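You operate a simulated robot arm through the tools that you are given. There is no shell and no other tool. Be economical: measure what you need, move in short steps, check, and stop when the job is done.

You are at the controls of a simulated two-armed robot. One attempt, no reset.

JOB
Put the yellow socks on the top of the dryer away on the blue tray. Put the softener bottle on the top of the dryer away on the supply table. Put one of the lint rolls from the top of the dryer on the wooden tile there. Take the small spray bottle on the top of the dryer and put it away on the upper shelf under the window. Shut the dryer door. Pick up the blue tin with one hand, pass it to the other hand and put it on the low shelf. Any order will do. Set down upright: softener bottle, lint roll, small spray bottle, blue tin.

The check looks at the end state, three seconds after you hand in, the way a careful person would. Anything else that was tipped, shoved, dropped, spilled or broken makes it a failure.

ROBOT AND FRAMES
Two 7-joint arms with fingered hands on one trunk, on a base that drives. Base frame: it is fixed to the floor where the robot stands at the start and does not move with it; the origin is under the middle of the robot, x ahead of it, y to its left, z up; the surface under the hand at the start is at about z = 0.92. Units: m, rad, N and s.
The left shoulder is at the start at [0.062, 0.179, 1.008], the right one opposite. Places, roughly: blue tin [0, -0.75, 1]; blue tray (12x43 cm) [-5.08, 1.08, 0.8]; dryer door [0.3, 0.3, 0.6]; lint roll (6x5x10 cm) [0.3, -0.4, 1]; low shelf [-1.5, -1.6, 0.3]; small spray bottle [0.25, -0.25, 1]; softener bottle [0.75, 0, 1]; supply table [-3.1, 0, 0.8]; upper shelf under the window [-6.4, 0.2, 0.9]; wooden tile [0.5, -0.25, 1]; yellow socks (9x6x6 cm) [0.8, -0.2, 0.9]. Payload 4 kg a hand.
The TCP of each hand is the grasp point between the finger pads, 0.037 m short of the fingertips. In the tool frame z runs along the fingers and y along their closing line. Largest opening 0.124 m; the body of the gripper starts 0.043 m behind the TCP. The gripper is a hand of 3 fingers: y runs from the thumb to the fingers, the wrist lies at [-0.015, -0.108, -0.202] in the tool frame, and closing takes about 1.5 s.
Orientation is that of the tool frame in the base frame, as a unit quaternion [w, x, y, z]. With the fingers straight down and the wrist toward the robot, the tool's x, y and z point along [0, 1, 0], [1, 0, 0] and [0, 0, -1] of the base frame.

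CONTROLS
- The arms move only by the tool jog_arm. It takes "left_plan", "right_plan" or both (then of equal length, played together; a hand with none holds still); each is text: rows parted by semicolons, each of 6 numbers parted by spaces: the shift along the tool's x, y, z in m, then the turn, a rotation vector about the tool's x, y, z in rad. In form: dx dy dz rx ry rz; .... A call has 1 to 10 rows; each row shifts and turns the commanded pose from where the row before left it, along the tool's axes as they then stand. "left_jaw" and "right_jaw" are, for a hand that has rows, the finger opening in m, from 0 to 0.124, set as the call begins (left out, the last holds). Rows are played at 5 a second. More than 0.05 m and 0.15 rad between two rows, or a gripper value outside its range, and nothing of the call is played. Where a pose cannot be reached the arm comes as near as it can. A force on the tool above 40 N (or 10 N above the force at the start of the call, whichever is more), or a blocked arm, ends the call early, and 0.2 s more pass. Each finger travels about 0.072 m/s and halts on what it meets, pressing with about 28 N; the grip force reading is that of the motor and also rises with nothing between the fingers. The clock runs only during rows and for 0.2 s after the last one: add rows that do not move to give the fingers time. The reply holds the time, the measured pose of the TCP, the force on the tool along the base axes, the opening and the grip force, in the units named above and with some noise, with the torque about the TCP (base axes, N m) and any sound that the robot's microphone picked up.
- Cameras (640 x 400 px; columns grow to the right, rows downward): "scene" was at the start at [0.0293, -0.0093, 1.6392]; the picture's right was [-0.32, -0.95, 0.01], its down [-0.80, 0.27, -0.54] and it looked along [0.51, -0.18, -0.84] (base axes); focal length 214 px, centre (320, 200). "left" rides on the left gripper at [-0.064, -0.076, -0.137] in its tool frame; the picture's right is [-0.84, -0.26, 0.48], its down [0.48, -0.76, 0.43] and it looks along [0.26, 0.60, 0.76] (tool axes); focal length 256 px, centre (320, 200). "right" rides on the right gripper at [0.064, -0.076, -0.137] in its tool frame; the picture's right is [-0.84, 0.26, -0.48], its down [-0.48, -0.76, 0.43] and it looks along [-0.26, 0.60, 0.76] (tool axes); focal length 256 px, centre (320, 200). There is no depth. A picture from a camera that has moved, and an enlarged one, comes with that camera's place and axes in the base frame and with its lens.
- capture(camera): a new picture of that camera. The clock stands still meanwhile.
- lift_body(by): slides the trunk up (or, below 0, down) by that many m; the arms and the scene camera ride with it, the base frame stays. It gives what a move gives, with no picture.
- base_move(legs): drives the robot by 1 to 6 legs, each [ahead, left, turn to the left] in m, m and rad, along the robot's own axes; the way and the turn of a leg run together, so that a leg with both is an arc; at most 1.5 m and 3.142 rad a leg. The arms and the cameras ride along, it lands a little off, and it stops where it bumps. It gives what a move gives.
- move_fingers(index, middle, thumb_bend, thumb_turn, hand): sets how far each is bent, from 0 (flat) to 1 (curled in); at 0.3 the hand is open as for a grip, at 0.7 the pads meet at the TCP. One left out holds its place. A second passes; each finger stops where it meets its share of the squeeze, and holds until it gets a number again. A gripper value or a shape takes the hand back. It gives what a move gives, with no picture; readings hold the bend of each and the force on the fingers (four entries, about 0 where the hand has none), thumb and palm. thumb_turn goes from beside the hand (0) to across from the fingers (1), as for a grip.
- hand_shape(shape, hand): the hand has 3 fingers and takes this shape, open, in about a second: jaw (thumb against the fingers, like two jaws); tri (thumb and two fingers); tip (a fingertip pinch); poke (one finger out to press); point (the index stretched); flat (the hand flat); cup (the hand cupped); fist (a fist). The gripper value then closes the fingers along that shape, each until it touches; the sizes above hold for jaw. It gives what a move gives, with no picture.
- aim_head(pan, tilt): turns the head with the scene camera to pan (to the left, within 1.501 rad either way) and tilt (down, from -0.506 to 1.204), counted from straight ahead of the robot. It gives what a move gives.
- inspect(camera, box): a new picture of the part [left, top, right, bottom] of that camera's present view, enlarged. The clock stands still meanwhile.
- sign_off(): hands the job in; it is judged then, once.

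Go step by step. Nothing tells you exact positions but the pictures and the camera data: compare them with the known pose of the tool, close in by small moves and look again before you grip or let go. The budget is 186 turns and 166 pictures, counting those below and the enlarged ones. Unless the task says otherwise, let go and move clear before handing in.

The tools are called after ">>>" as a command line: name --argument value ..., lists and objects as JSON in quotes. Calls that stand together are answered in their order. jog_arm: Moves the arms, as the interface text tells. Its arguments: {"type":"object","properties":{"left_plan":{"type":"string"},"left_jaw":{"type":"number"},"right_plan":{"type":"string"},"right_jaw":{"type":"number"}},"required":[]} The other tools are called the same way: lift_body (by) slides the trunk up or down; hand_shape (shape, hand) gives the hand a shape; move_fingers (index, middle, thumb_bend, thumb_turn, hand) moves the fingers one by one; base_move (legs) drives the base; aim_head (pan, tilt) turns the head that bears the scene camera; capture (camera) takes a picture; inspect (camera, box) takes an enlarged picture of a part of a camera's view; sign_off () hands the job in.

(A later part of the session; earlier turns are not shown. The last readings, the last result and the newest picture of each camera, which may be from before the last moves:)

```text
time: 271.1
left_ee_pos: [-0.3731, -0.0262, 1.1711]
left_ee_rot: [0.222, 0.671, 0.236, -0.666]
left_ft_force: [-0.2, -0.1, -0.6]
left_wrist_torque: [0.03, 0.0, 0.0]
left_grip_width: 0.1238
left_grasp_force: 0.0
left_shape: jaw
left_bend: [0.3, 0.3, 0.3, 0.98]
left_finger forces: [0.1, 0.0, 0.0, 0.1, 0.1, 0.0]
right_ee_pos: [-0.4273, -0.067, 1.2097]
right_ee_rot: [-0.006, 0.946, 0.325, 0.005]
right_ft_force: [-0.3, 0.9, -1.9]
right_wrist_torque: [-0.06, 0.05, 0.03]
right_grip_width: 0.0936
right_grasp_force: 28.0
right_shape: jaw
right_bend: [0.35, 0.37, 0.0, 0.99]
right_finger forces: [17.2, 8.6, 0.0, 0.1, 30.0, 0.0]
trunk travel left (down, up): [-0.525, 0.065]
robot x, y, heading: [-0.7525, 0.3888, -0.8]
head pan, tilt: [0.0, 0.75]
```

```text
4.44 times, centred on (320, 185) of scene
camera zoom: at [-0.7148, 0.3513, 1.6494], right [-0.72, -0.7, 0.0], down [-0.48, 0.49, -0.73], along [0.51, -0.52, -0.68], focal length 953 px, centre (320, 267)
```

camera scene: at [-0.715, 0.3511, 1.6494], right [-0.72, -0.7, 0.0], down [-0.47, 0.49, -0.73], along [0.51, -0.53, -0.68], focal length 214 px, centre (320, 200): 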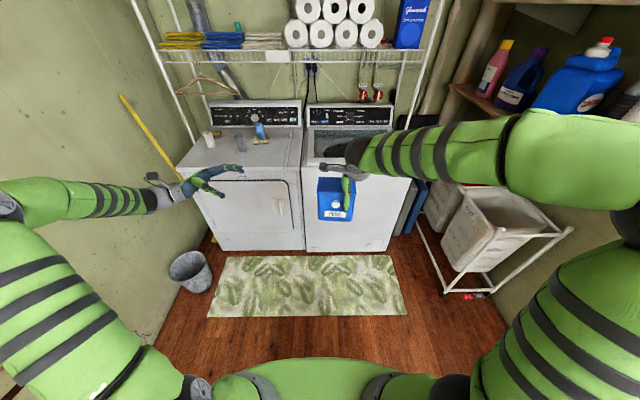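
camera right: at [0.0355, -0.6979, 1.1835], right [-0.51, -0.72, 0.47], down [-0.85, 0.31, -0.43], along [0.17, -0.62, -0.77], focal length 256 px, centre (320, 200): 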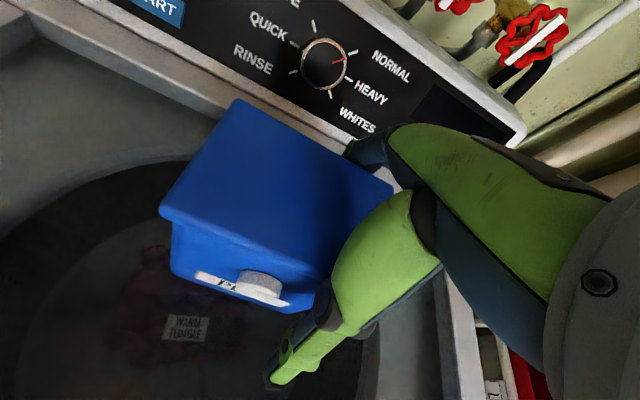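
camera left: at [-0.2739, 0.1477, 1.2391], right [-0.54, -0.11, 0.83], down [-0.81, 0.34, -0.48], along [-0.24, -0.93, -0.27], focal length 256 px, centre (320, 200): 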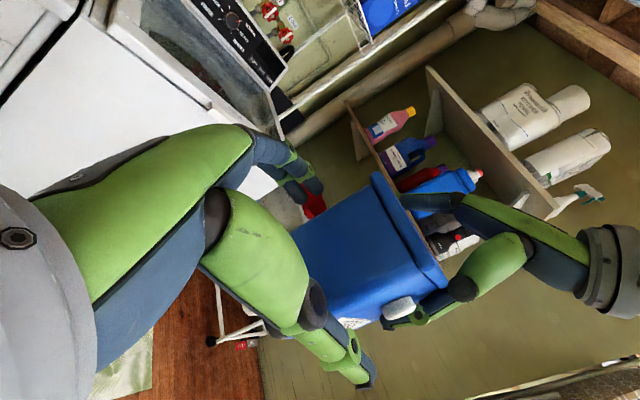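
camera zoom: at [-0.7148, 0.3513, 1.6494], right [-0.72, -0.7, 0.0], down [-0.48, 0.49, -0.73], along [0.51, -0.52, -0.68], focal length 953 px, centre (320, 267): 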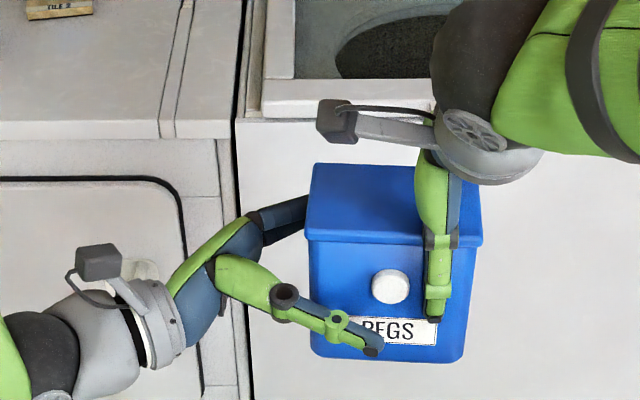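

>>> jog_arm --left_plan "0 0 0 0 0 0;0 0 0 0 0 0;0 0 0 0 0 0;0 0 0 0 0 0;0 0 0 0 0 0;0 0 0 0 0 0;0 0 0 0 0 0" --left_jaw 0.04

```text
time: 272.8
left_ee_pos: [-0.3733, -0.0246, 1.1715]
left_ee_rot: [0.222, 0.672, 0.236, -0.666]
left_ft_force: [3.0, 2.5, 1.4]
left_wrist_torque: [0.0, 0.04, 0.46]
left_grip_width: 0.0922
left_grasp_force: 27.8
left_shape: jaw
left_bend: [0.34, 0.38, 0.0, 0.99]
left_finger forces: [17.0, 9.1, 0.0, 0.1, 28.5, 0.0]
right_ee_pos: [-0.428, -0.0671, 1.2093]
right_ee_rot: [-0.007, 0.946, 0.324, 0.004]
right_ft_force: [-1.3, -2.6, -3.8]
right_wrist_torque: [-0.23, 0.26, -0.51]
right_grip_width: 0.0932
right_grasp_force: 27.9
right_shape: jaw
right_bend: [0.35, 0.38, 0.0, 0.98]
right_finger forces: [18.3, 7.8, 0.0, 0.0, 28.6, 0.0]
trunk travel left (down, up): [-0.525, 0.065]
robot x, y, heading: [-0.7541, 0.3867, -0.802]
head pan, tilt: [0.0, 0.75]
```

Both hands hold the tin now. I'll open the right hand and raise it straight up and clear.

>>> jog_arm --right_plan "0 0 0 0 0 0;0 0 0 0 0 0;0 0 0 0 0 0;0 0 0 0 0 0;0 0 -0.02 0 0 0;0 0 -0.03 0 0 0;0 0 -0.04 0 0 0;0 0 -0.04 0 0 0;0 0 0 0 0 0" --right_jaw 0.124

>>> inspect --camera "scene" --box '[230, 110, 430, 240]'

```text
time: 274.8
left_ee_pos: [-0.3735, -0.0252, 1.1712]
left_ee_rot: [0.222, 0.672, 0.236, -0.666]
left_ft_force: [0.1, 0.9, -0.3]
left_wrist_torque: [0.05, -0.02, 0.01]
left_grip_width: 0.0919
left_grasp_force: 28.0
left_shape: jaw
left_bend: [0.35, 0.38, 0.0, 0.99]
left_finger forces: [17.0, 9.2, 0.1, 0.1, 27.0, 0.0]
right_ee_pos: [-0.4287, -0.07, 1.34]
right_ee_rot: [-0.007, 0.946, 0.324, 0.005]
right_ft_force: [0.1, -1.2, -1.2]
right_wrist_torque: [-0.02, 0.04, -0.02]
right_grip_width: 0.1238
right_grasp_force: 0.1
right_shape: jaw
right_bend: [0.3, 0.3, 0.3, 0.98]
right_finger forces: [0.1, 0.0, 0.0, 0.0, 0.1, 0.0]
trunk travel left (down, up): [-0.525, 0.065]
robot x, y, heading: [-0.7519, 0.3879, -0.8]
head pan, tilt: [0.0, 0.75]
```

```text
3.08 times, centred on (330, 175) of scene
camera zoom: at [-0.7149, 0.351, 1.6494], right [-0.72, -0.7, 0.0], down [-0.47, 0.49, -0.73], along [0.51, -0.52, -0.68], focal length 660 px, centre (289, 277)
```

zoom: 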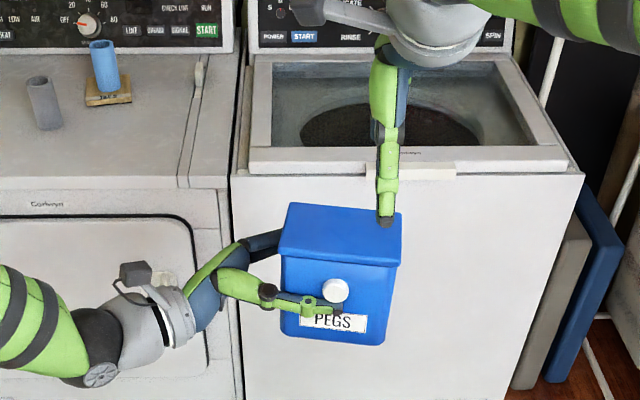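

The pass worked and the left hand has the tin. I'll clear the right hand, then deliver the tin: back off, sidestep through the gap by the screen and look at the low shelf.

>>> jog_arm --right_plan "-0.041 0.005 0 0 0 0;-0.041 0.005 0 0 0 0;-0.041 0.005 0 0 0 0;-0.041 0.005 0 0 0 0;-0.041 0.005 0 0 0 0;-0.041 -0.01 0 0 0 0"

>>> base_move --legs '[[-0.52, -0.4, 0], [0, -1.3, 0]]'

>>> aim_head --pan -0.1 --tilt 0.75

>>> capture --camera "scene"

```text
time: 276.1
left_ee_pos: [-0.3749, -0.0248, 1.1721]
left_ee_rot: [0.222, 0.672, 0.236, -0.666]
left_ft_force: [0.1, -0.1, 0.4]
left_wrist_torque: [0.06, -0.04, 0.0]
left_grip_width: 0.0919
left_grasp_force: 28.6
left_shape: jaw
left_bend: [0.35, 0.38, 0.0, 0.99]
left_finger forces: [17.0, 9.1, 0.0, 0.0, 27.0, 0.0]
right_ee_pos: [-0.6155, -0.2324, 1.3376]
right_ee_rot: [-0.006, 0.946, 0.324, 0.005]
right_ft_force: [-0.2, 0.2, -0.2]
right_wrist_torque: [0.02, -0.02, -0.04]
right_grip_width: 0.1235
right_grasp_force: 0.0
right_shape: jaw
right_bend: [0.3, 0.3, 0.3, 0.98]
right_finger forces: [0.0, 0.0, 0.1, 0.0, 0.0, 0.0]
trunk travel left (down, up): [-0.525, 0.065]
robot x, y, heading: [-0.7507, 0.3897, -0.802]
head pan, tilt: [0.0, 0.75]
```

```text
time: 282.7
left_ee_pos: [-1.4044, -0.2991, 1.1711]
left_ee_rot: [0.222, 0.673, 0.236, -0.665]
left_ft_force: [-0.3, -0.4, -0.5]
left_wrist_torque: [0.03, -0.05, 0.02]
left_grip_width: 0.092
left_grasp_force: 27.7
left_shape: jaw
left_bend: [0.35, 0.38, 0.0, 0.99]
left_finger forces: [16.9, 9.0, 0.0, 0.1, 27.1, 0.0]
right_ee_pos: [-1.6361, -0.4944, 1.3341]
right_ee_rot: [-0.007, 0.942, 0.334, 0.007]
right_ft_force: [15.0, 19.6, 0.4]
right_wrist_torque: [-0.39, 0.22, 1.84]
right_grip_width: 0.1235
right_grasp_force: 0.0
right_shape: jaw
right_bend: [0.3, 0.3, 0.3, 0.98]
right_finger forces: [0.0, 26.0, 0.0, 0.0, 0.0, 0.0]
trunk travel left (down, up): [-0.525, 0.065]
robot x, y, heading: [-1.7821, 0.116, -0.806]
head pan, tilt: [0.0, 0.75]
stopped in leg 2: the force on the tool passed its limit at 52 N (the readings are from after the stop); the commanded pose is now the measured one
```

```text
time: 283.4
left_ee_pos: [-1.4024, -0.2969, 1.1702]
left_ee_rot: [0.221, 0.671, 0.236, -0.667]
left_ft_force: [0.3, 0.1, 0.2]
left_wrist_torque: [0.04, -0.07, 0.03]
left_grip_width: 0.0917
left_grasp_force: 28.1
left_shape: jaw
left_bend: [0.35, 0.38, 0.0, 0.99]
left_finger forces: [16.9, 9.1, 0.0, 0.1, 26.9, 0.0]
right_ee_pos: [-1.6394, -0.4971, 1.3355]
right_ee_rot: [-0.009, 0.945, 0.328, 0.004]
right_ft_force: [8.7, 11.3, -1.9]
right_wrist_torque: [-0.14, 0.14, 1.14]
right_grip_width: 0.1233
right_grasp_force: 0.1
right_shape: jaw
right_bend: [0.3, 0.31, 0.3, 0.98]
right_finger forces: [0.0, 14.7, 0.0, 0.0, 0.0, 0.0]
trunk travel left (down, up): [-0.525, 0.065]
robot x, y, heading: [-1.7796, 0.12, -0.803]
head pan, tilt: [-0.099, 0.75]
```

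```text
39 pictures are left
camera scene: at [-1.7483, 0.076, 1.6494], right [-0.79, -0.62, 0.0], down [-0.42, 0.54, -0.73], along [0.45, -0.58, -0.68], focal length 214 px, centre (320, 200)
```

scene: 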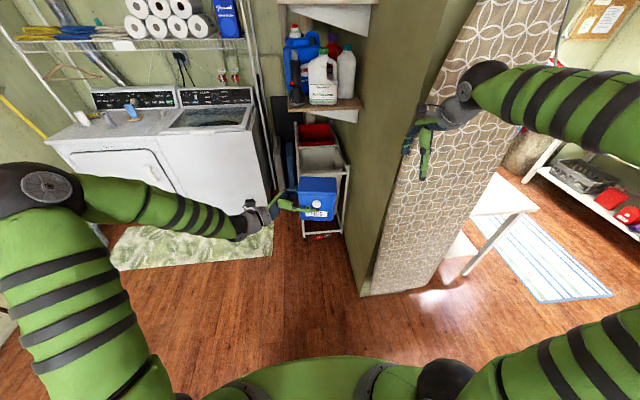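

My right hand bumped the partition wall's edge. I'll step back left, give it more clearance, and continue along the gap.

>>> base_move --legs '[[0, 0.12, 0], [-0.13, 0, 0]]'

>>> jog_arm --right_plan "0.01 -0.04 0 0 0 0;0.01 -0.04 0 0 0 0;0.01 -0.04 0 0 0 0;0 0 0 0 0 0"

>>> base_move --legs '[[0, -1.05, 0]]'

>>> aim_head --pan -0.05 --tilt 0.9

>>> capture --camera "scene"

```text
time: 285.5
left_ee_pos: [-1.4065, -0.1198, 1.1708]
left_ee_rot: [0.221, 0.672, 0.235, -0.666]
left_ft_force: [0.2, -1.1, 0.0]
left_wrist_torque: [0.04, -0.02, 0.02]
left_grip_width: 0.0918
left_grasp_force: 27.3
left_shape: jaw
left_bend: [0.35, 0.38, 0.0, 0.99]
left_finger forces: [16.9, 9.0, 0.0, 0.1, 27.1, 0.0]
right_ee_pos: [-1.644, -0.3184, 1.3369]
right_ee_rot: [-0.008, 0.944, 0.329, 0.006]
right_ft_force: [-0.2, 1.1, 0.9]
right_wrist_torque: [-0.03, 0.0, -0.04]
right_grip_width: 0.1239
right_grasp_force: 0.0
right_shape: jaw
right_bend: [0.3, 0.3, 0.3, 0.98]
right_finger forces: [0.0, 0.1, 0.0, 0.1, 0.1, 0.1]
trunk travel left (down, up): [-0.525, 0.065]
robot x, y, heading: [-1.7834, 0.2936, -0.809]
head pan, tilt: [-0.099, 0.75]
```

```text
time: 286.5
left_ee_pos: [-1.4052, -0.1208, 1.1701]
left_ee_rot: [0.22, 0.672, 0.235, -0.667]
left_ft_force: [-0.2, -0.7, 0.3]
left_wrist_torque: [0.02, -0.05, -0.01]
left_grip_width: 0.092
left_grasp_force: 28.3
left_shape: jaw
left_bend: [0.35, 0.38, 0.0, 0.99]
left_finger forces: [16.9, 9.0, 0.0, 0.0, 26.8, 0.0]
right_ee_pos: [-1.694, -0.2062, 1.3381]
right_ee_rot: [-0.009, 0.945, 0.328, 0.006]
right_ft_force: [0.2, 0.4, 0.0]
right_wrist_torque: [-0.02, 0.03, 0.0]
right_grip_width: 0.1237
right_grasp_force: 0.0
right_shape: jaw
right_bend: [0.3, 0.3, 0.3, 0.98]
right_finger forces: [0.1, 0.1, 0.0, 0.0, 0.0, 0.1]
trunk travel left (down, up): [-0.525, 0.065]
robot x, y, heading: [-1.7843, 0.2962, -0.807]
head pan, tilt: [-0.099, 0.75]
```

```text
time: 291.9
left_ee_pos: [-2.1638, -0.8487, 1.1701]
left_ee_rot: [0.221, 0.672, 0.236, -0.666]
left_ft_force: [0.6, 0.1, 0.0]
left_wrist_torque: [0.03, 0.0, -0.02]
left_grip_width: 0.092
left_grasp_force: 27.6
left_shape: jaw
left_bend: [0.35, 0.38, 0.0, 0.99]
left_finger forces: [16.9, 9.0, 0.1, 0.0, 26.9, 0.1]
right_ee_pos: [-2.4511, -0.9361, 1.3384]
right_ee_rot: [-0.009, 0.944, 0.33, 0.007]
right_ft_force: [0.0, 0.1, 0.2]
right_wrist_torque: [0.05, -0.02, 0.0]
right_grip_width: 0.1237
right_grasp_force: 0.0
right_shape: jaw
right_bend: [0.3, 0.3, 0.3, 0.98]
right_finger forces: [0.0, 0.0, 0.0, 0.0, 0.1, 0.1]
trunk travel left (down, up): [-0.525, 0.065]
robot x, y, heading: [-2.5401, -0.4353, -0.803]
head pan, tilt: [-0.099, 0.75]
```

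```text
time: 292.6
left_ee_pos: [-2.163, -0.8493, 1.1701]
left_ee_rot: [0.222, 0.672, 0.237, -0.666]
left_ft_force: [0.6, -0.4, 0.5]
left_wrist_torque: [0.04, -0.01, -0.04]
left_grip_width: 0.0919
left_grasp_force: 27.9
left_shape: jaw
left_bend: [0.35, 0.38, 0.0, 0.99]
left_finger forces: [16.9, 8.9, 0.1, 0.1, 26.8, 0.1]
right_ee_pos: [-2.4516, -0.9347, 1.3385]
right_ee_rot: [-0.008, 0.944, 0.33, 0.006]
right_ft_force: [-0.7, 0.4, -0.1]
right_wrist_torque: [0.03, 0.0, 0.01]
right_grip_width: 0.1237
right_grasp_force: 0.1
right_shape: jaw
right_bend: [0.3, 0.3, 0.3, 0.98]
right_finger forces: [0.0, 0.1, 0.0, 0.0, 0.1, 0.0]
trunk travel left (down, up): [-0.525, 0.065]
robot x, y, heading: [-2.5414, -0.435, -0.802]
head pan, tilt: [-0.051, 0.901]
```

```text
38 pictures are left
camera scene: at [-2.5134, -0.4694, 1.6375], right [-0.75, -0.66, 0.0], down [-0.51, 0.59, -0.62], along [0.41, -0.47, -0.78], focal length 214 px, centre (320, 200)
```

scene: 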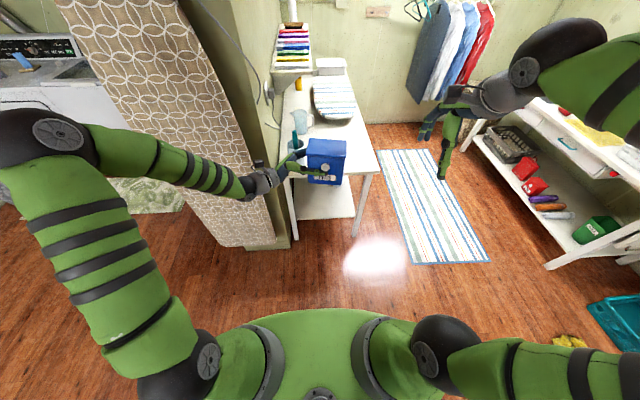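

>>> inspect --camera "scene" --box '[240, 60, 400, 250]'

```text
2.11 times, centred on (320, 155) of scene
camera zoom: at [-2.5134, -0.4694, 1.6375], right [-0.75, -0.66, 0.0], down [-0.51, 0.59, -0.62], along [0.41, -0.47, -0.78], focal length 452 px, centre (320, 295)
```

zoom: 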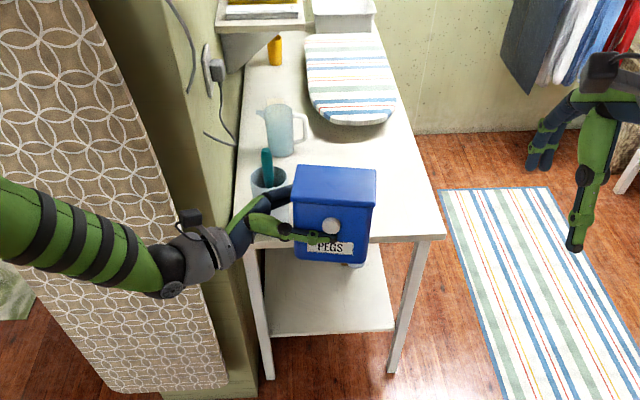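

The low shelf's open end faces me between the legs (e.g. leg at (-2.14, -1.35)), with its top near z=0.3. I'll lower the trunk and the left hand in front of it and look underneath.

>>> lift_body --by -0.45

>>> jog_arm --left_plan "0.045 0 0 0 0 0;0.045 0 0 0 0 0;0.045 0 0 0 0 0;0.045 0 0 0 0 0;0.045 0 0 0 0 0;0.045 0 0 0 0 0;0 0 0 0 0 0"

>>> aim_head --pan -0.05 --tilt 0.6

>>> capture --camera "scene"

```text
refused: -0.45 is not a number from -0.4 to 0.4
```

```text
time: 294.2
left_ee_pos: [-2.1632, -0.8436, 0.899]
left_ee_rot: [0.221, 0.672, 0.236, -0.666]
left_ft_force: [0.2, 0.1, -0.1]
left_wrist_torque: [0.03, -0.04, -0.04]
left_grip_width: 0.0916
left_grasp_force: 27.7
left_shape: jaw
left_bend: [0.35, 0.38, 0.0, 1.0]
left_finger forces: [16.7, 8.9, 0.1, 0.1, 26.6, 0.0]
right_ee_pos: [-2.451, -0.9351, 1.3387]
right_ee_rot: [-0.008, 0.944, 0.329, 0.005]
right_ft_force: [0.5, -0.2, 0.9]
right_wrist_torque: [0.03, 0.03, -0.03]
right_grip_width: 0.1236
right_grasp_force: 0.0
right_shape: jaw
right_bend: [0.3, 0.3, 0.3, 0.98]
right_finger forces: [0.1, 0.1, 0.1, 0.0, 0.1, 0.0]
trunk travel left (down, up): [-0.525, 0.065]
robot x, y, heading: [-2.5414, -0.4342, -0.801]
head pan, tilt: [-0.051, 0.901]
```

```text
time: 295.0
left_ee_pos: [-2.1623, -0.843, 0.9011]
left_ee_rot: [0.222, 0.672, 0.236, -0.666]
left_ft_force: [-0.2, 0.6, 0.0]
left_wrist_torque: [0.05, -0.02, 0.02]
left_grip_width: 0.0918
left_grasp_force: 27.9
left_shape: jaw
left_bend: [0.35, 0.38, 0.0, 1.0]
left_finger forces: [16.6, 9.0, 0.0, 0.1, 26.5, 0.1]
right_ee_pos: [-2.452, -0.9356, 1.3392]
right_ee_rot: [-0.008, 0.944, 0.33, 0.005]
right_ft_force: [-0.5, 0.3, 0.5]
right_wrist_torque: [0.01, 0.04, 0.01]
right_grip_width: 0.1241
right_grasp_force: 0.1
right_shape: jaw
right_bend: [0.3, 0.3, 0.3, 0.98]
right_finger forces: [0.1, 0.0, 0.1, 0.0, 0.1, 0.0]
trunk travel left (down, up): [-0.525, 0.065]
robot x, y, heading: [-2.5444, -0.437, -0.801]
head pan, tilt: [-0.051, 0.6]
```

```text
36 pictures are left
camera scene: at [-2.5049, -0.4791, 1.6622], right [-0.75, -0.66, 0.0], down [-0.37, 0.43, -0.82], along [0.54, -0.62, -0.57], focal length 214 px, centre (320, 200)
```

scene: 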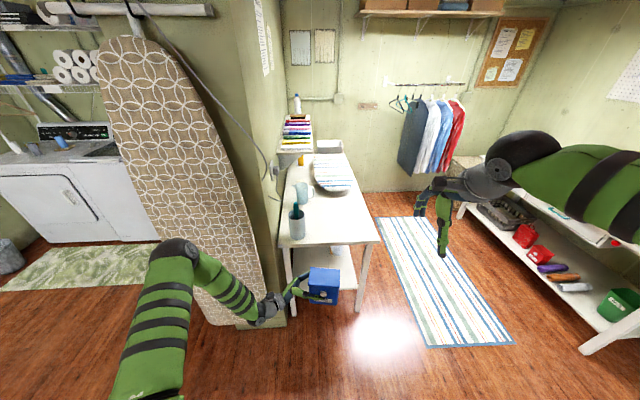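

Lowering the trunk next; the leaning ironing board on the left must be kept clear, so I'll also sidestep right a little.

>>> base_move --legs '[[0, -0.15, 0]]'

>>> lift_body --by -0.4

>>> aim_head --pan 0.0 --tilt 0.7

>>> capture --camera "scene"

```text
time: 296.4
left_ee_pos: [-2.2706, -0.9471, 0.9009]
left_ee_rot: [0.221, 0.672, 0.237, -0.665]
left_ft_force: [-0.7, -0.4, -0.1]
left_wrist_torque: [0.06, -0.05, 0.03]
left_grip_width: 0.0918
left_grasp_force: 27.9
left_shape: jaw
left_bend: [0.35, 0.38, 0.0, 1.0]
left_finger forces: [16.7, 8.8, 0.1, 0.0, 26.6, 0.1]
right_ee_pos: [-2.5586, -1.0393, 1.3377]
right_ee_rot: [-0.009, 0.944, 0.331, 0.006]
right_ft_force: [0.2, -0.5, -0.5]
right_wrist_torque: [0.03, -0.03, 0.0]
right_grip_width: 0.1239
right_grasp_force: 0.0
right_shape: jaw
right_bend: [0.3, 0.3, 0.3, 0.98]
right_finger forces: [0.0, 0.0, 0.0, 0.0, 0.0, 0.0]
trunk travel left (down, up): [-0.525, 0.065]
robot x, y, heading: [-2.6509, -0.5386, -0.802]
head pan, tilt: [-0.051, 0.6]
```

```text
time: 300.2
left_ee_pos: [-2.2688, -0.946, 0.5016]
left_ee_rot: [0.223, 0.672, 0.236, -0.666]
left_ft_force: [-0.7, -0.2, -0.6]
left_wrist_torque: [0.05, 0.01, 0.03]
left_grip_width: 0.0916
left_grasp_force: 28.2
left_shape: jaw
left_bend: [0.35, 0.38, 0.0, 1.0]
left_finger forces: [16.8, 8.9, 0.0, 0.0, 26.6, 0.1]
right_ee_pos: [-2.5584, -1.0391, 0.9384]
right_ee_rot: [-0.008, 0.944, 0.33, 0.005]
right_ft_force: [0.4, -0.1, -0.3]
right_wrist_torque: [0.01, 0.01, 0.03]
right_grip_width: 0.1241
right_grasp_force: 0.0
right_shape: jaw
right_bend: [0.3, 0.3, 0.3, 0.98]
right_finger forces: [0.0, 0.0, 0.0, 0.0, 0.0, 0.1]
trunk travel left (down, up): [-0.125, 0.465]
robot x, y, heading: [-2.6507, -0.5391, -0.809]
head pan, tilt: [-0.051, 0.6]
```

```text
time: 300.9
left_ee_pos: [-2.2687, -0.9458, 0.5006]
left_ee_rot: [0.222, 0.672, 0.236, -0.666]
left_ft_force: [-0.6, 0.4, -1.0]
left_wrist_torque: [0.02, -0.01, 0.02]
left_grip_width: 0.092
left_grasp_force: 28.1
left_shape: jaw
left_bend: [0.35, 0.38, 0.0, 1.0]
left_finger forces: [16.7, 8.9, 0.1, 0.0, 26.5, 0.0]
right_ee_pos: [-2.5577, -1.0395, 0.9391]
right_ee_rot: [-0.008, 0.944, 0.33, 0.005]
right_ft_force: [-0.3, -0.3, -0.8]
right_wrist_torque: [-0.02, -0.02, 0.04]
right_grip_width: 0.1236
right_grasp_force: 0.1
right_shape: jaw
right_bend: [0.3, 0.3, 0.3, 0.98]
right_finger forces: [0.0, 0.0, 0.0, 0.0, 0.0, 0.0]
trunk travel left (down, up): [-0.125, 0.465]
robot x, y, heading: [-2.6513, -0.5399, -0.8]
head pan, tilt: [0.0, 0.7]
```

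```text
35 pictures are left
camera scene: at [-2.6105, -0.5764, 1.2537], right [-0.72, -0.69, 0.0], down [-0.45, 0.46, -0.77], along [0.53, -0.55, -0.64], focal length 214 px, centre (320, 200)
```

scene: 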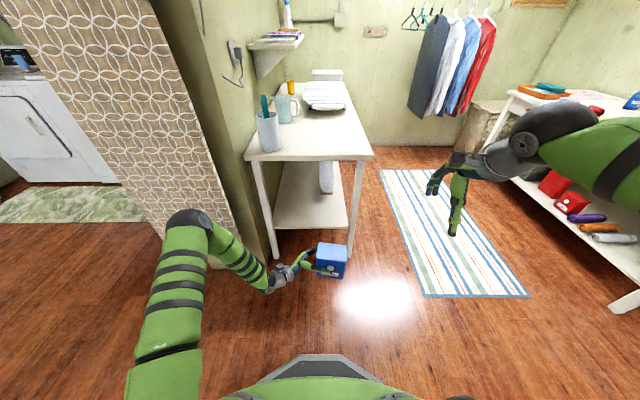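

The shelf front is free. I'll yaw the held tin about 30° so the wrist trails behind, lower a bit more, and move up to the shelf opening.

>>> jog_arm --left_plan "0 0 0 -0.125 0 0;0 0 0 -0.125 0 0;0 0 0 -0.125 0 0;0 0 0 -0.125 0 0;0 0 0 0 0 0"

>>> lift_body --by -0.1

>>> base_move --legs '[[0.25, 0.03, 0]]'

>>> aim_head --pan 0.1 --tilt 0.9

>>> capture --camera "scene"

```text
time: 302.1
left_ee_pos: [-2.2686, -0.9459, 0.5001]
left_ee_rot: [0.381, 0.595, 0.396, -0.587]
left_ft_force: [0.7, -0.2, -0.3]
left_wrist_torque: [0.02, 0.01, 0.02]
left_grip_width: 0.0917
left_grasp_force: 27.8
left_shape: jaw
left_bend: [0.35, 0.38, 0.0, 1.0]
left_finger forces: [16.6, 8.7, 0.0, 0.2, 26.3, 0.1]
right_ee_pos: [-2.558, -1.0393, 0.9379]
right_ee_rot: [-0.008, 0.944, 0.331, 0.005]
right_ft_force: [0.5, 0.1, -0.4]
right_wrist_torque: [-0.01, 0.02, 0.01]
right_grip_width: 0.1237
right_grasp_force: 0.1
right_shape: jaw
right_bend: [0.3, 0.3, 0.3, 0.98]
right_finger forces: [0.0, 0.0, 0.1, 0.0, 0.1, 0.0]
trunk travel left (down, up): [-0.125, 0.465]
robot x, y, heading: [-2.649, -0.5357, -0.805]
head pan, tilt: [0.0, 0.7]
```

```text
time: 303.4
left_ee_pos: [-2.2706, -0.9456, 0.4005]
left_ee_rot: [0.381, 0.597, 0.394, -0.586]
left_ft_force: [-0.2, -0.3, 0.4]
left_wrist_torque: [0.06, -0.02, -0.03]
left_grip_width: 0.0918
left_grasp_force: 27.7
left_shape: jaw
left_bend: [0.35, 0.38, 0.0, 1.0]
left_finger forces: [16.6, 8.8, 0.0, 0.0, 26.2, 0.1]
right_ee_pos: [-2.5587, -1.0382, 0.8394]
right_ee_rot: [-0.009, 0.944, 0.33, 0.005]
right_ft_force: [0.3, -0.1, -1.1]
right_wrist_torque: [0.0, 0.02, 0.01]
right_grip_width: 0.1237
right_grasp_force: 0.0
right_shape: jaw
right_bend: [0.3, 0.3, 0.3, 0.98]
right_finger forces: [0.0, 0.0, 0.0, 0.0, 0.0, 0.0]
trunk travel left (down, up): [-0.025, 0.565]
robot x, y, heading: [-2.6441, -0.5359, -0.804]
head pan, tilt: [0.0, 0.7]
```

```text
time: 305.4
left_ee_pos: [-2.0706, -1.107, 0.3993]
left_ee_rot: [0.381, 0.597, 0.394, -0.586]
left_ft_force: [-0.4, 0.6, -0.1]
left_wrist_torque: [0.06, -0.03, 0.02]
left_grip_width: 0.0917
left_grasp_force: 27.4
left_shape: jaw
left_bend: [0.35, 0.38, 0.0, 1.0]
left_finger forces: [16.5, 8.9, 0.1, 0.0, 26.2, 0.0]
right_ee_pos: [-2.3597, -1.2012, 0.8389]
right_ee_rot: [-0.008, 0.943, 0.332, 0.006]
right_ft_force: [-1.1, -0.4, -0.5]
right_wrist_torque: [-0.02, -0.05, -0.01]
right_grip_width: 0.1237
right_grasp_force: 0.0
right_shape: jaw
right_bend: [0.3, 0.3, 0.3, 0.98]
right_finger forces: [0.0, 0.0, 0.0, 0.0, 0.1, 0.1]
trunk travel left (down, up): [-0.025, 0.565]
robot x, y, heading: [-2.4508, -0.6991, -0.807]
head pan, tilt: [0.0, 0.7]
stopped in leg 1: the robot was blocked; the commanded pose is now the measured one
```

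```text
time: 306.1
left_ee_pos: [-2.0718, -1.1061, 0.3996]
left_ee_rot: [0.38, 0.596, 0.393, -0.587]
left_ft_force: [0.0, 0.3, -0.6]
left_wrist_torque: [0.05, -0.01, 0.01]
left_grip_width: 0.0917
left_grasp_force: 27.8
left_shape: jaw
left_bend: [0.35, 0.38, 0.0, 1.0]
left_finger forces: [16.4, 8.8, 0.0, 0.1, 26.2, 0.0]
right_ee_pos: [-2.3583, -1.2002, 0.838]
right_ee_rot: [-0.008, 0.944, 0.331, 0.005]
right_ft_force: [-0.4, 0.7, 0.7]
right_wrist_torque: [0.02, -0.03, 0.0]
right_grip_width: 0.1237
right_grasp_force: 0.0
right_shape: jaw
right_bend: [0.3, 0.3, 0.3, 0.98]
right_finger forces: [0.1, 0.1, 0.0, 0.1, 0.0, 0.0]
trunk travel left (down, up): [-0.025, 0.565]
robot x, y, heading: [-2.4505, -0.7003, -0.801]
head pan, tilt: [0.099, 0.901]
```

```text
34 pictures are left
camera scene: at [-2.4137, -0.7258, 1.1375], right [-0.65, -0.76, 0.0], down [-0.6, 0.51, -0.62], along [0.47, -0.4, -0.78], focal length 214 px, centre (320, 200)
```

scene: 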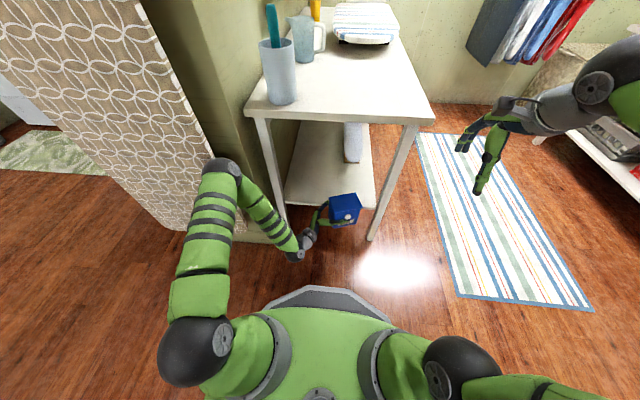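

My elbow met the wall corner, so I'll back off and do the reach with a straighter arm instead.

>>> base_move --legs '[[-0.2, -0.03, 0]]'

>>> jog_arm --left_plan "0 0.0434 0.0153 0 0 0;0 0.0434 0.0153 0 0 0;0 0.0434 0.0153 0 0 0;0 0.0434 0.0153 0 0 0;0 0.0434 0.0153 0 0 0;0 0 0 0 0 0"

>>> capture --camera "scene"

```text
time: 307.7
left_ee_pos: [-2.2303, -0.9861, 0.3994]
left_ee_rot: [0.381, 0.596, 0.394, -0.587]
left_ft_force: [-0.1, 0.1, -0.3]
left_wrist_torque: [0.04, 0.0, -0.03]
left_grip_width: 0.0914
left_grasp_force: 27.9
left_shape: jaw
left_bend: [0.35, 0.38, 0.0, 1.0]
left_finger forces: [16.6, 8.9, 0.1, 0.1, 26.2, 0.0]
right_ee_pos: [-2.5188, -1.0793, 0.8393]
right_ee_rot: [-0.009, 0.944, 0.331, 0.005]
right_ft_force: [0.8, -0.3, 0.6]
right_wrist_torque: [-0.01, -0.02, 0.03]
right_grip_width: 0.1238
right_grasp_force: 0.0
right_shape: jaw
right_bend: [0.3, 0.3, 0.3, 0.98]
right_finger forces: [0.0, 0.0, 0.0, 0.0, 0.1, 0.1]
trunk travel left (down, up): [-0.025, 0.565]
robot x, y, heading: [-2.6143, -0.5773, -0.8]
head pan, tilt: [0.099, 0.901]
```

```text
time: 309.1
left_ee_pos: [-2.0626, -1.1436, 0.3955]
left_ee_rot: [0.381, 0.596, 0.395, -0.587]
left_ft_force: [-0.5, 0.0, 0.2]
left_wrist_torque: [0.09, -0.02, 0.02]
left_grip_width: 0.0914
left_grasp_force: 27.9
left_shape: jaw
left_bend: [0.35, 0.38, 0.0, 1.0]
left_finger forces: [16.4, 8.5, 0.0, 0.0, 25.8, 0.0]
right_ee_pos: [-2.5185, -1.0795, 0.8393]
right_ee_rot: [-0.008, 0.944, 0.331, 0.006]
right_ft_force: [0.5, 0.1, -0.1]
right_wrist_torque: [-0.01, 0.0, 0.03]
right_grip_width: 0.1238
right_grasp_force: 0.1
right_shape: jaw
right_bend: [0.3, 0.3, 0.3, 0.98]
right_finger forces: [0.1, 0.0, 0.1, 0.0, 0.0, 0.1]
trunk travel left (down, up): [-0.025, 0.565]
robot x, y, heading: [-2.6073, -0.5783, -0.804]
head pan, tilt: [0.099, 0.901]
```

```text
33 pictures are left
camera scene: at [-2.5731, -0.605, 1.1375], right [-0.65, -0.76, 0.0], down [-0.6, 0.51, -0.62], along [0.47, -0.4, -0.78], focal length 214 px, centre (320, 200)
```

scene: 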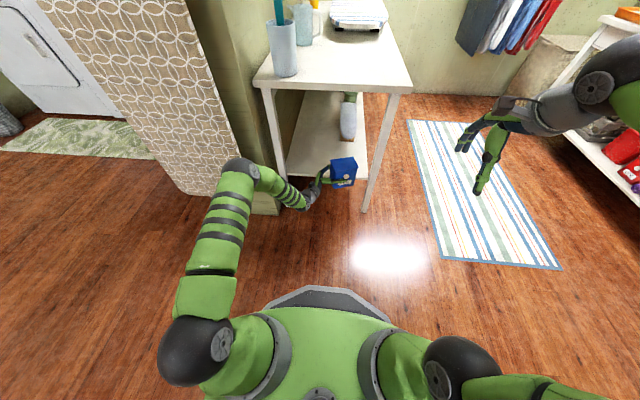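

>>> jog_arm --left_plan "0 -0.01 0 -0.145 0 0;0 0 0 -0.145 0 0;0 0 0 -0.145 0 0;0 0 0 -0.145 0 0;0 0 0 0 0 0"

>>> capture --camera "scene"

```text
time: 310.3
left_ee_pos: [-2.072, -1.1389, 0.3967]
left_ee_rot: [0.536, 0.461, 0.547, -0.449]
left_ft_force: [-0.4, 0.9, 0.3]
left_wrist_torque: [0.04, 0.03, 0.0]
left_grip_width: 0.0912
left_grasp_force: 27.6
left_shape: jaw
left_bend: [0.35, 0.38, 0.0, 1.0]
left_finger forces: [16.1, 8.3, 0.1, 0.0, 25.2, 0.0]
right_ee_pos: [-2.518, -1.079, 0.8388]
right_ee_rot: [-0.008, 0.943, 0.332, 0.005]
right_ft_force: [0.3, -0.8, 0.0]
right_wrist_torque: [-0.01, 0.01, 0.0]
right_grip_width: 0.1237
right_grasp_force: 0.2
right_shape: jaw
right_bend: [0.3, 0.3, 0.3, 0.98]
right_finger forces: [0.0, 0.0, 0.0, 0.0, 0.0, 0.0]
trunk travel left (down, up): [-0.025, 0.565]
robot x, y, heading: [-2.607, -0.5813, -0.804]
head pan, tilt: [0.099, 0.901]
```

```text
32 pictures are left
camera scene: at [-2.5731, -0.6051, 1.1375], right [-0.65, -0.76, 0.0], down [-0.6, 0.51, -0.62], along [0.47, -0.4, -0.78], focal length 214 px, centre (320, 200)
```

scene: 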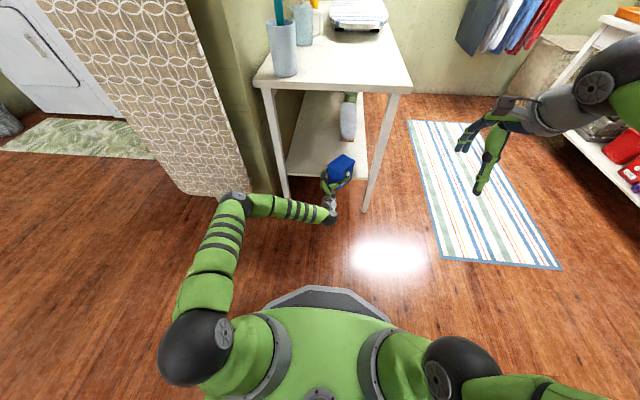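

>>> jog_arm --left_plan "0 0.0325 0.0275 0 0 0;0 0.0325 0.0275 0 0 0;0 0.0325 0.0275 0 0 0;0 0.0325 0.0275 0 0 0;0 0 0 0 0 0"

>>> inspect --camera "scene" --box '[200, 80, 420, 240]'

```text
time: 311.5
left_ee_pos: [-1.9227, -1.2244, 0.3938]
left_ee_rot: [0.536, 0.462, 0.545, -0.45]
left_ft_force: [0.6, -0.2, -0.2]
left_wrist_torque: [0.04, 0.03, -0.03]
left_grip_width: 0.0913
left_grasp_force: 28.1
left_shape: jaw
left_bend: [0.35, 0.38, 0.0, 1.0]
left_finger forces: [15.9, 8.3, 0.1, 0.1, 25.0, 0.0]
right_ee_pos: [-2.5177, -1.0795, 0.8387]
right_ee_rot: [-0.008, 0.943, 0.332, 0.006]
right_ft_force: [-0.2, 0.2, -0.1]
right_wrist_torque: [0.01, -0.04, 0.02]
right_grip_width: 0.124
right_grasp_force: 0.0
right_shape: jaw
right_bend: [0.3, 0.3, 0.3, 0.98]
right_finger forces: [0.0, 0.0, 0.1, 0.0, 0.0, 0.0]
trunk travel left (down, up): [-0.025, 0.565]
robot x, y, heading: [-2.6124, -0.5781, -0.795]
head pan, tilt: [0.099, 0.901]
```

```text
2.50 times, centred on (310, 160) of scene
camera zoom: at [-2.5731, -0.605, 1.1375], right [-0.65, -0.76, 0.0], down [-0.6, 0.51, -0.62], along [0.47, -0.4, -0.78], focal length 536 px, centre (345, 300)
```

zoom: 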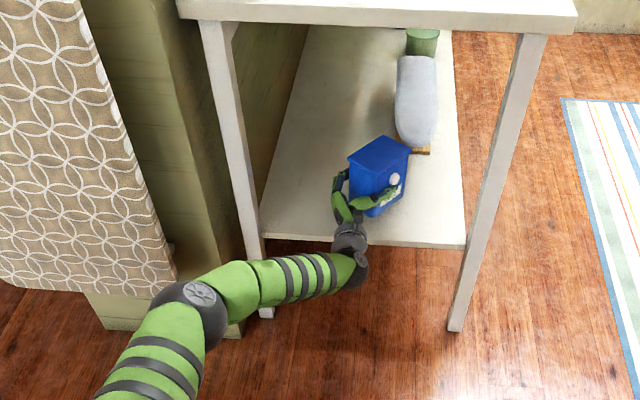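

The tin is over the clear front of the low shelf. I'll lower in small steps until it touches.

>>> jog_arm --left_plan "0.015 0 0 0 0 0;0.015 0 0 0 0 0;0.008 0 0 0 0 0;0.005 0 0 0 0 0;0.004 0 0 0 0 0;0.004 0 0 0 0 0;0 0 0 0 0 0"

```text
time: 313.1
left_ee_pos: [-1.9233, -1.224, 0.3502]
left_ee_rot: [0.539, 0.46, 0.544, -0.449]
left_ft_force: [-2.3, 1.8, 36.9]
left_wrist_torque: [-0.42, -0.4, 0.51]
left_grip_width: 0.0905
left_grasp_force: 27.9
left_shape: jaw
left_bend: [0.36, 0.39, 0.0, 0.94]
left_finger forces: [15.4, 8.8, 0.0, 0.1, 26.4, 0.0]
right_ee_pos: [-2.52, -1.078, 0.8396]
right_ee_rot: [-0.007, 0.943, 0.332, 0.007]
right_ft_force: [0.6, 0.6, -0.2]
right_wrist_torque: [-0.01, -0.03, 0.02]
right_grip_width: 0.1241
right_grasp_force: 0.1
right_shape: jaw
right_bend: [0.3, 0.3, 0.3, 0.98]
right_finger forces: [0.0, 0.1, 0.0, 0.0, 0.1, 0.1]
trunk travel left (down, up): [-0.025, 0.565]
robot x, y, heading: [-2.609, -0.5763, -0.799]
head pan, tilt: [0.099, 0.901]
```

>>> jog_arm --left_plan "-0.005 0 0 0 0 0;0 0 0 0 0 0"

>>> inspect --camera "scene" --box '[290, 120, 390, 220]'

```text
time: 313.7
left_ee_pos: [-1.9244, -1.2238, 0.3495]
left_ee_rot: [0.536, 0.462, 0.545, -0.449]
left_ft_force: [2.0, -1.6, 25.2]
left_wrist_torque: [-0.3, -0.34, 0.51]
left_grip_width: 0.0904
left_grasp_force: 28.0
left_shape: jaw
left_bend: [0.36, 0.38, 0.0, 0.95]
left_finger forces: [16.7, 9.6, 0.1, 0.0, 24.5, 0.0]
right_ee_pos: [-2.5198, -1.0778, 0.839]
right_ee_rot: [-0.008, 0.944, 0.331, 0.007]
right_ft_force: [0.6, 0.5, -1.0]
right_wrist_torque: [0.0, 0.0, 0.0]
right_grip_width: 0.1239
right_grasp_force: 0.1
right_shape: jaw
right_bend: [0.3, 0.3, 0.3, 0.98]
right_finger forces: [0.0, 0.1, 0.1, 0.0, 0.1, 0.0]
trunk travel left (down, up): [-0.025, 0.565]
robot x, y, heading: [-2.6107, -0.5805, -0.8]
head pan, tilt: [0.099, 0.901]
```

```text
4.00 times, centred on (340, 170) of scene
camera zoom: at [-2.5745, -0.6037, 1.1375], right [-0.65, -0.76, 0.0], down [-0.6, 0.5, -0.62], along [0.48, -0.4, -0.78], focal length 858 px, centre (240, 320)
```

zoom: 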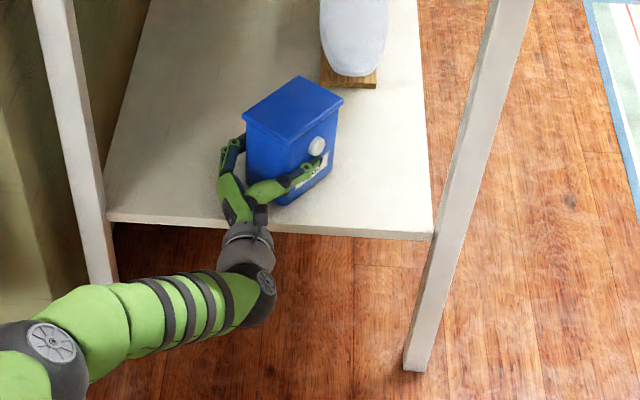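

>>> jog_arm --left_plan "0 0 0 0 0 0;0 0 0 0 0 0;0 0 0 0 0 0;0 0 0 0 0 0" --left_jaw 0.124

>>> inspect --camera "scene" --box '[290, 120, 390, 220]'

```text
time: 314.7
left_ee_pos: [-1.9243, -1.2239, 0.3465]
left_ee_rot: [0.536, 0.462, 0.545, -0.45]
left_ft_force: [0.8, -0.3, 0.3]
left_wrist_torque: [0.02, -0.04, 0.01]
left_grip_width: 0.1238
left_grasp_force: 0.1
left_shape: jaw
left_bend: [0.3, 0.3, 0.3, 0.98]
left_finger forces: [0.0, 0.0, 0.0, 0.0, 0.1, 0.1]
right_ee_pos: [-2.5178, -1.0794, 0.8387]
right_ee_rot: [-0.008, 0.944, 0.331, 0.006]
right_ft_force: [0.5, 0.6, 0.2]
right_wrist_torque: [-0.04, 0.0, 0.03]
right_grip_width: 0.1237
right_grasp_force: 0.1
right_shape: jaw
right_bend: [0.3, 0.3, 0.3, 0.98]
right_finger forces: [0.0, 0.0, 0.0, 0.1, 0.1, 0.1]
trunk travel left (down, up): [-0.025, 0.565]
robot x, y, heading: [-2.6128, -0.5805, -0.801]
head pan, tilt: [0.099, 0.901]
```

```text
4.00 times, centred on (340, 170) of scene
camera zoom: at [-2.5732, -0.605, 1.1375], right [-0.65, -0.76, 0.0], down [-0.6, 0.51, -0.62], along [0.47, -0.4, -0.78], focal length 858 px, centre (240, 320)
```

zoom: 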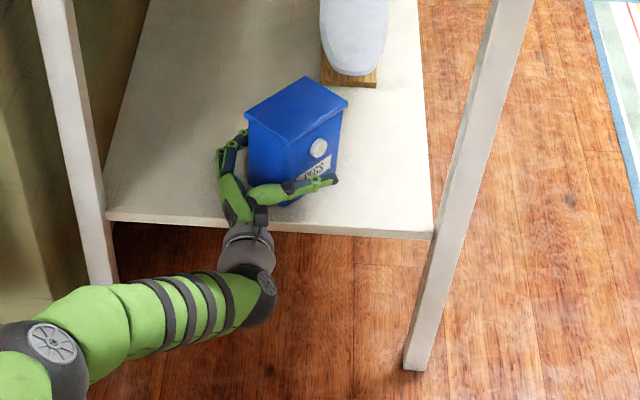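

The tin stands on the shelf. I'll withdraw the hand along its own axis, then back away.

>>> jog_arm --left_plan "0 0 -0.02 0 0 0;0 0 -0.03 0 0 0;0 0 -0.035 0 0 0;0 0 -0.035 0 0 0;0 -0.01 -0.035 0 0 0;0 -0.02 -0.03 0 0 0;0 0 0 0 0 0"

>>> inspect --camera "scene" --box '[240, 90, 400, 230]'

```text
time: 316.3
left_ee_pos: [-1.9863, -1.0465, 0.3535]
left_ee_rot: [0.536, 0.461, 0.546, -0.449]
left_ft_force: [-0.8, 0.5, -0.6]
left_wrist_torque: [0.02, 0.01, 0.03]
left_grip_width: 0.1235
left_grasp_force: 0.1
left_shape: jaw
left_bend: [0.3, 0.3, 0.3, 0.98]
left_finger forces: [0.0, 0.0, 0.1, 0.0, 0.0, 0.0]
right_ee_pos: [-2.5175, -1.0787, 0.8398]
right_ee_rot: [-0.009, 0.943, 0.331, 0.005]
right_ft_force: [-0.8, -0.1, -0.2]
right_wrist_torque: [0.02, -0.03, 0.01]
right_grip_width: 0.1235
right_grasp_force: 0.0
right_shape: jaw
right_bend: [0.3, 0.3, 0.3, 0.98]
right_finger forces: [0.1, 0.1, 0.0, 0.0, 0.1, 0.1]
trunk travel left (down, up): [-0.025, 0.565]
robot x, y, heading: [-2.6072, -0.5786, -0.798]
head pan, tilt: [0.099, 0.901]
```

```text
2.86 times, centred on (320, 160) of scene
camera zoom: at [-2.5731, -0.605, 1.1375], right [-0.65, -0.76, 0.0], down [-0.6, 0.51, -0.62], along [0.47, -0.4, -0.78], focal length 613 px, centre (320, 314)
```

zoom: 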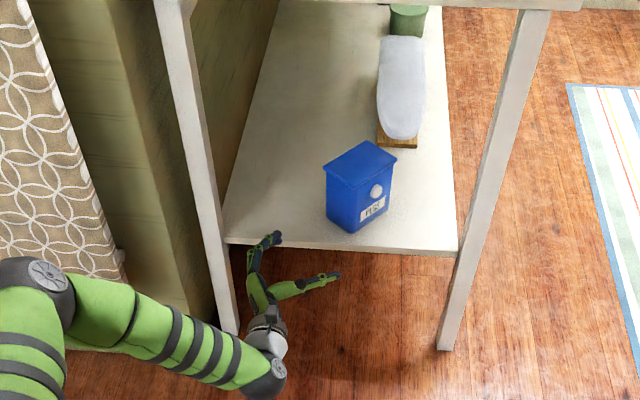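

The tin stands upright on the low shelf. Now for the socks: back off, raise the trunk and set the left hand back to a neutral downward pose on the way.

>>> base_move --legs '[[-0.07, 0, 0]]'

>>> lift_body --by 0.4

>>> jog_arm --left_plan "-0.04 -0.02 -0.02 0 0 0;-0.04 -0.02 -0.02 0 0 0;-0.04 -0.02 -0.02 0 0 0;-0.04 -0.02 -0.02 0 0 0;-0.04 0 0 0.14 0 0;-0.04 0 0 0.14 0 0;-0.04 0 0 0.14 0 0;-0.04 0 0 0.14 0 0;0 0 0 0.14 0 0;0 0 0 0.14 0 0"

>>> jog_arm --left_plan "0 0 0 0.14 0 0;0 0 0 0 0.14 0;0 0 0 0 0.14 0;0 0 0 0 0.14 0;0 0 0 0 0.14 0;0 0 0 0 0.14 0;0 0 0 0 0.14 0;0 0 0 0 0.14 0;0 0 0 0 0.14 0;0 0 0 0 0.14 0"

```text
time: 317.4
left_ee_pos: [-2.0337, -0.9951, 0.3528]
left_ee_rot: [0.535, 0.461, 0.547, -0.449]
left_ft_force: [-0.2, -0.6, 0.0]
left_wrist_torque: [-0.01, -0.04, -0.01]
left_grip_width: 0.1238
left_grasp_force: 0.0
left_shape: jaw
left_bend: [0.3, 0.3, 0.3, 0.98]
left_finger forces: [0.0, 0.0, 0.0, 0.0, 0.0, 0.0]
right_ee_pos: [-2.5666, -1.0297, 0.839]
right_ee_rot: [-0.008, 0.943, 0.331, 0.005]
right_ft_force: [1.0, 0.7, 0.0]
right_wrist_torque: [0.0, -0.01, 0.01]
right_grip_width: 0.1239
right_grasp_force: 0.0
right_shape: jaw
right_bend: [0.3, 0.3, 0.3, 0.98]
right_finger forces: [0.0, 0.0, 0.0, 0.0, 0.0, 0.0]
trunk travel left (down, up): [-0.025, 0.565]
robot x, y, heading: [-2.66, -0.5219, -0.801]
head pan, tilt: [0.099, 0.901]
```

```text
time: 321.2
left_ee_pos: [-2.0341, -0.997, 0.7525]
left_ee_rot: [0.535, 0.462, 0.546, -0.45]
left_ft_force: [0.7, 0.7, 0.5]
left_wrist_torque: [-0.01, 0.02, 0.03]
left_grip_width: 0.1239
left_grasp_force: 0.1
left_shape: jaw
left_bend: [0.3, 0.3, 0.3, 0.98]
left_finger forces: [0.1, 0.1, 0.0, 0.0, 0.1, 0.0]
right_ee_pos: [-2.5653, -1.0285, 1.2389]
right_ee_rot: [-0.009, 0.943, 0.331, 0.005]
right_ft_force: [-0.2, -0.3, 0.2]
right_wrist_torque: [0.02, 0.01, 0.02]
right_grip_width: 0.1242
right_grasp_force: 0.0
right_shape: jaw
right_bend: [0.3, 0.3, 0.3, 0.98]
right_finger forces: [0.1, 0.0, 0.0, 0.0, 0.0, 0.0]
trunk travel left (down, up): [-0.425, 0.165]
robot x, y, heading: [-2.6623, -0.5266, -0.798]
head pan, tilt: [0.099, 0.901]
```

```text
time: 323.4
left_ee_pos: [-2.1173, -0.9165, 1.0711]
left_ee_rot: [0.301, 0.64, 0.316, -0.632]
left_ft_force: [-0.1, 0.6, 0.4]
left_wrist_torque: [0.0, 0.0, 0.01]
left_grip_width: 0.124
left_grasp_force: 0.1
left_shape: jaw
left_bend: [0.3, 0.3, 0.3, 0.98]
left_finger forces: [0.1, 0.0, 0.0, 0.1, 0.1, 0.1]
left hand out of reach, approached as far as the arm can: row 6
right_ee_pos: [-2.5668, -1.0289, 1.2392]
right_ee_rot: [-0.008, 0.943, 0.332, 0.006]
right_ft_force: [-0.6, -0.1, -0.1]
right_wrist_torque: [0.0, 0.03, -0.02]
right_grip_width: 0.1239
right_grasp_force: 0.1
right_shape: jaw
right_bend: [0.3, 0.3, 0.3, 0.98]
right_finger forces: [0.0, 0.0, 0.0, 0.1, 0.0, 0.1]
trunk travel left (down, up): [-0.425, 0.165]
robot x, y, heading: [-2.656, -0.5313, -0.796]
head pan, tilt: [0.099, 0.901]
```

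```text
time: 325.6
left_ee_pos: [-2.1181, -0.917, 1.0717]
left_ee_rot: [0.048, 0.917, 0.37, -0.138]
left_ft_force: [0.1, -0.3, 0.8]
left_wrist_torque: [-0.04, 0.01, 0.01]
left_grip_width: 0.124
left_grasp_force: 0.0
left_shape: jaw
left_bend: [0.3, 0.3, 0.3, 0.98]
left_finger forces: [0.1, 0.0, 0.0, 0.0, 0.1, 0.1]
right_ee_pos: [-2.5665, -1.0304, 1.2387]
right_ee_rot: [-0.008, 0.943, 0.331, 0.007]
right_ft_force: [-0.1, 0.5, -0.1]
right_wrist_torque: [-0.01, -0.02, -0.01]
right_grip_width: 0.1236
right_grasp_force: 0.0
right_shape: jaw
right_bend: [0.3, 0.3, 0.3, 0.98]
right_finger forces: [0.1, 0.0, 0.1, 0.1, 0.1, 0.0]
trunk travel left (down, up): [-0.425, 0.165]
robot x, y, heading: [-2.6576, -0.5249, -0.805]
head pan, tilt: [0.099, 0.901]
```

>>> jog_arm --left_plan "0 0 -0.03 0 0.14 0;0 0 -0.03 0 0.15 0;0 -0.035 -0.03 0 0 0;0 -0.035 -0.03 0 0 0;0.02 -0.035 -0.03 0 0 0;0.03 -0.03 -0.02 0 0 0;0 0 0 0 0 0"

>>> base_move --legs '[[0, 1.4, 0], [0, 0.35, 0], [0, 0, 0.8]]'

>>> aim_head --pan -0.1 --tilt 0.6

>>> capture --camera "scene"

```text
refused: row 5 steps farther than a row can; nothing moved
```

```text
time: 336.6
left_ee_pos: [-0.7492, 0.8376, 1.0707]
left_ee_rot: [0.099, 0.696, 0.703, -0.109]
left_ft_force: [0.1, 0.6, 0.2]
left_wrist_torque: [-0.01, -0.03, 0.0]
left_grip_width: 0.1242
left_grasp_force: 0.1
left_shape: jaw
left_bend: [0.3, 0.3, 0.3, 0.98]
left_finger forces: [0.1, 0.0, 0.0, 0.0, 0.0, 0.2]
right_ee_pos: [-0.9759, 0.4346, 1.2381]
right_ee_rot: [-0.009, 0.735, 0.678, 0.002]
right_ft_force: [-0.2, -0.1, -0.7]
right_wrist_torque: [-0.01, -0.02, -0.03]
right_grip_width: 0.1237
right_grasp_force: 0.0
right_shape: jaw
right_bend: [0.3, 0.3, 0.3, 0.98]
right_finger forces: [0.1, 0.0, 0.1, 0.0, 0.1, 0.1]
trunk travel left (down, up): [-0.425, 0.165]
robot x, y, heading: [-1.4041, 0.7114, 0.021]
head pan, tilt: [0.099, 0.901]
```

```text
time: 337.4
left_ee_pos: [-0.749, 0.8371, 1.0713]
left_ee_rot: [0.1, 0.696, 0.702, -0.109]
left_ft_force: [0.6, 0.3, -0.5]
left_wrist_torque: [0.01, 0.01, 0.01]
left_grip_width: 0.124
left_grasp_force: 0.0
left_shape: jaw
left_bend: [0.3, 0.3, 0.3, 0.98]
left_finger forces: [0.1, 0.0, 0.0, 0.0, 0.0, 0.1]
right_ee_pos: [-0.9753, 0.4341, 1.2386]
right_ee_rot: [-0.009, 0.735, 0.678, 0.002]
right_ft_force: [0.4, -0.3, -0.2]
right_wrist_torque: [0.01, 0.0, 0.02]
right_grip_width: 0.1236
right_grasp_force: 0.1
right_shape: jaw
right_bend: [0.3, 0.3, 0.3, 0.98]
right_finger forces: [0.1, 0.0, 0.0, 0.1, 0.0, 0.0]
trunk travel left (down, up): [-0.425, 0.165]
robot x, y, heading: [-1.4007, 0.7074, 0.015]
head pan, tilt: [-0.099, 0.6]
```

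```text
27 pictures are left
camera scene: at [-1.3451, 0.7035, 1.5622], right [-0.08, -1.0, 0.0], down [-0.56, 0.05, -0.82], along [0.82, -0.07, -0.57], focal length 214 px, centre (320, 200)
```

scene: 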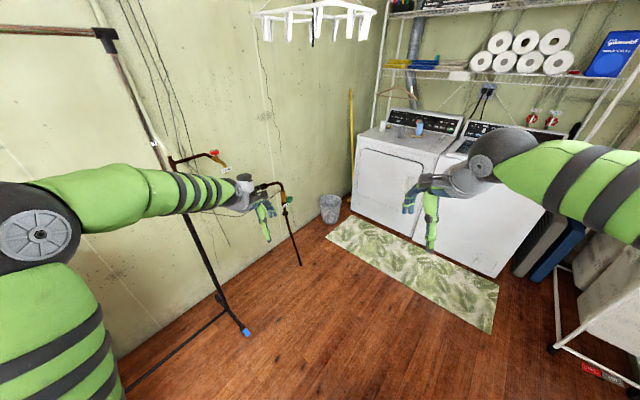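

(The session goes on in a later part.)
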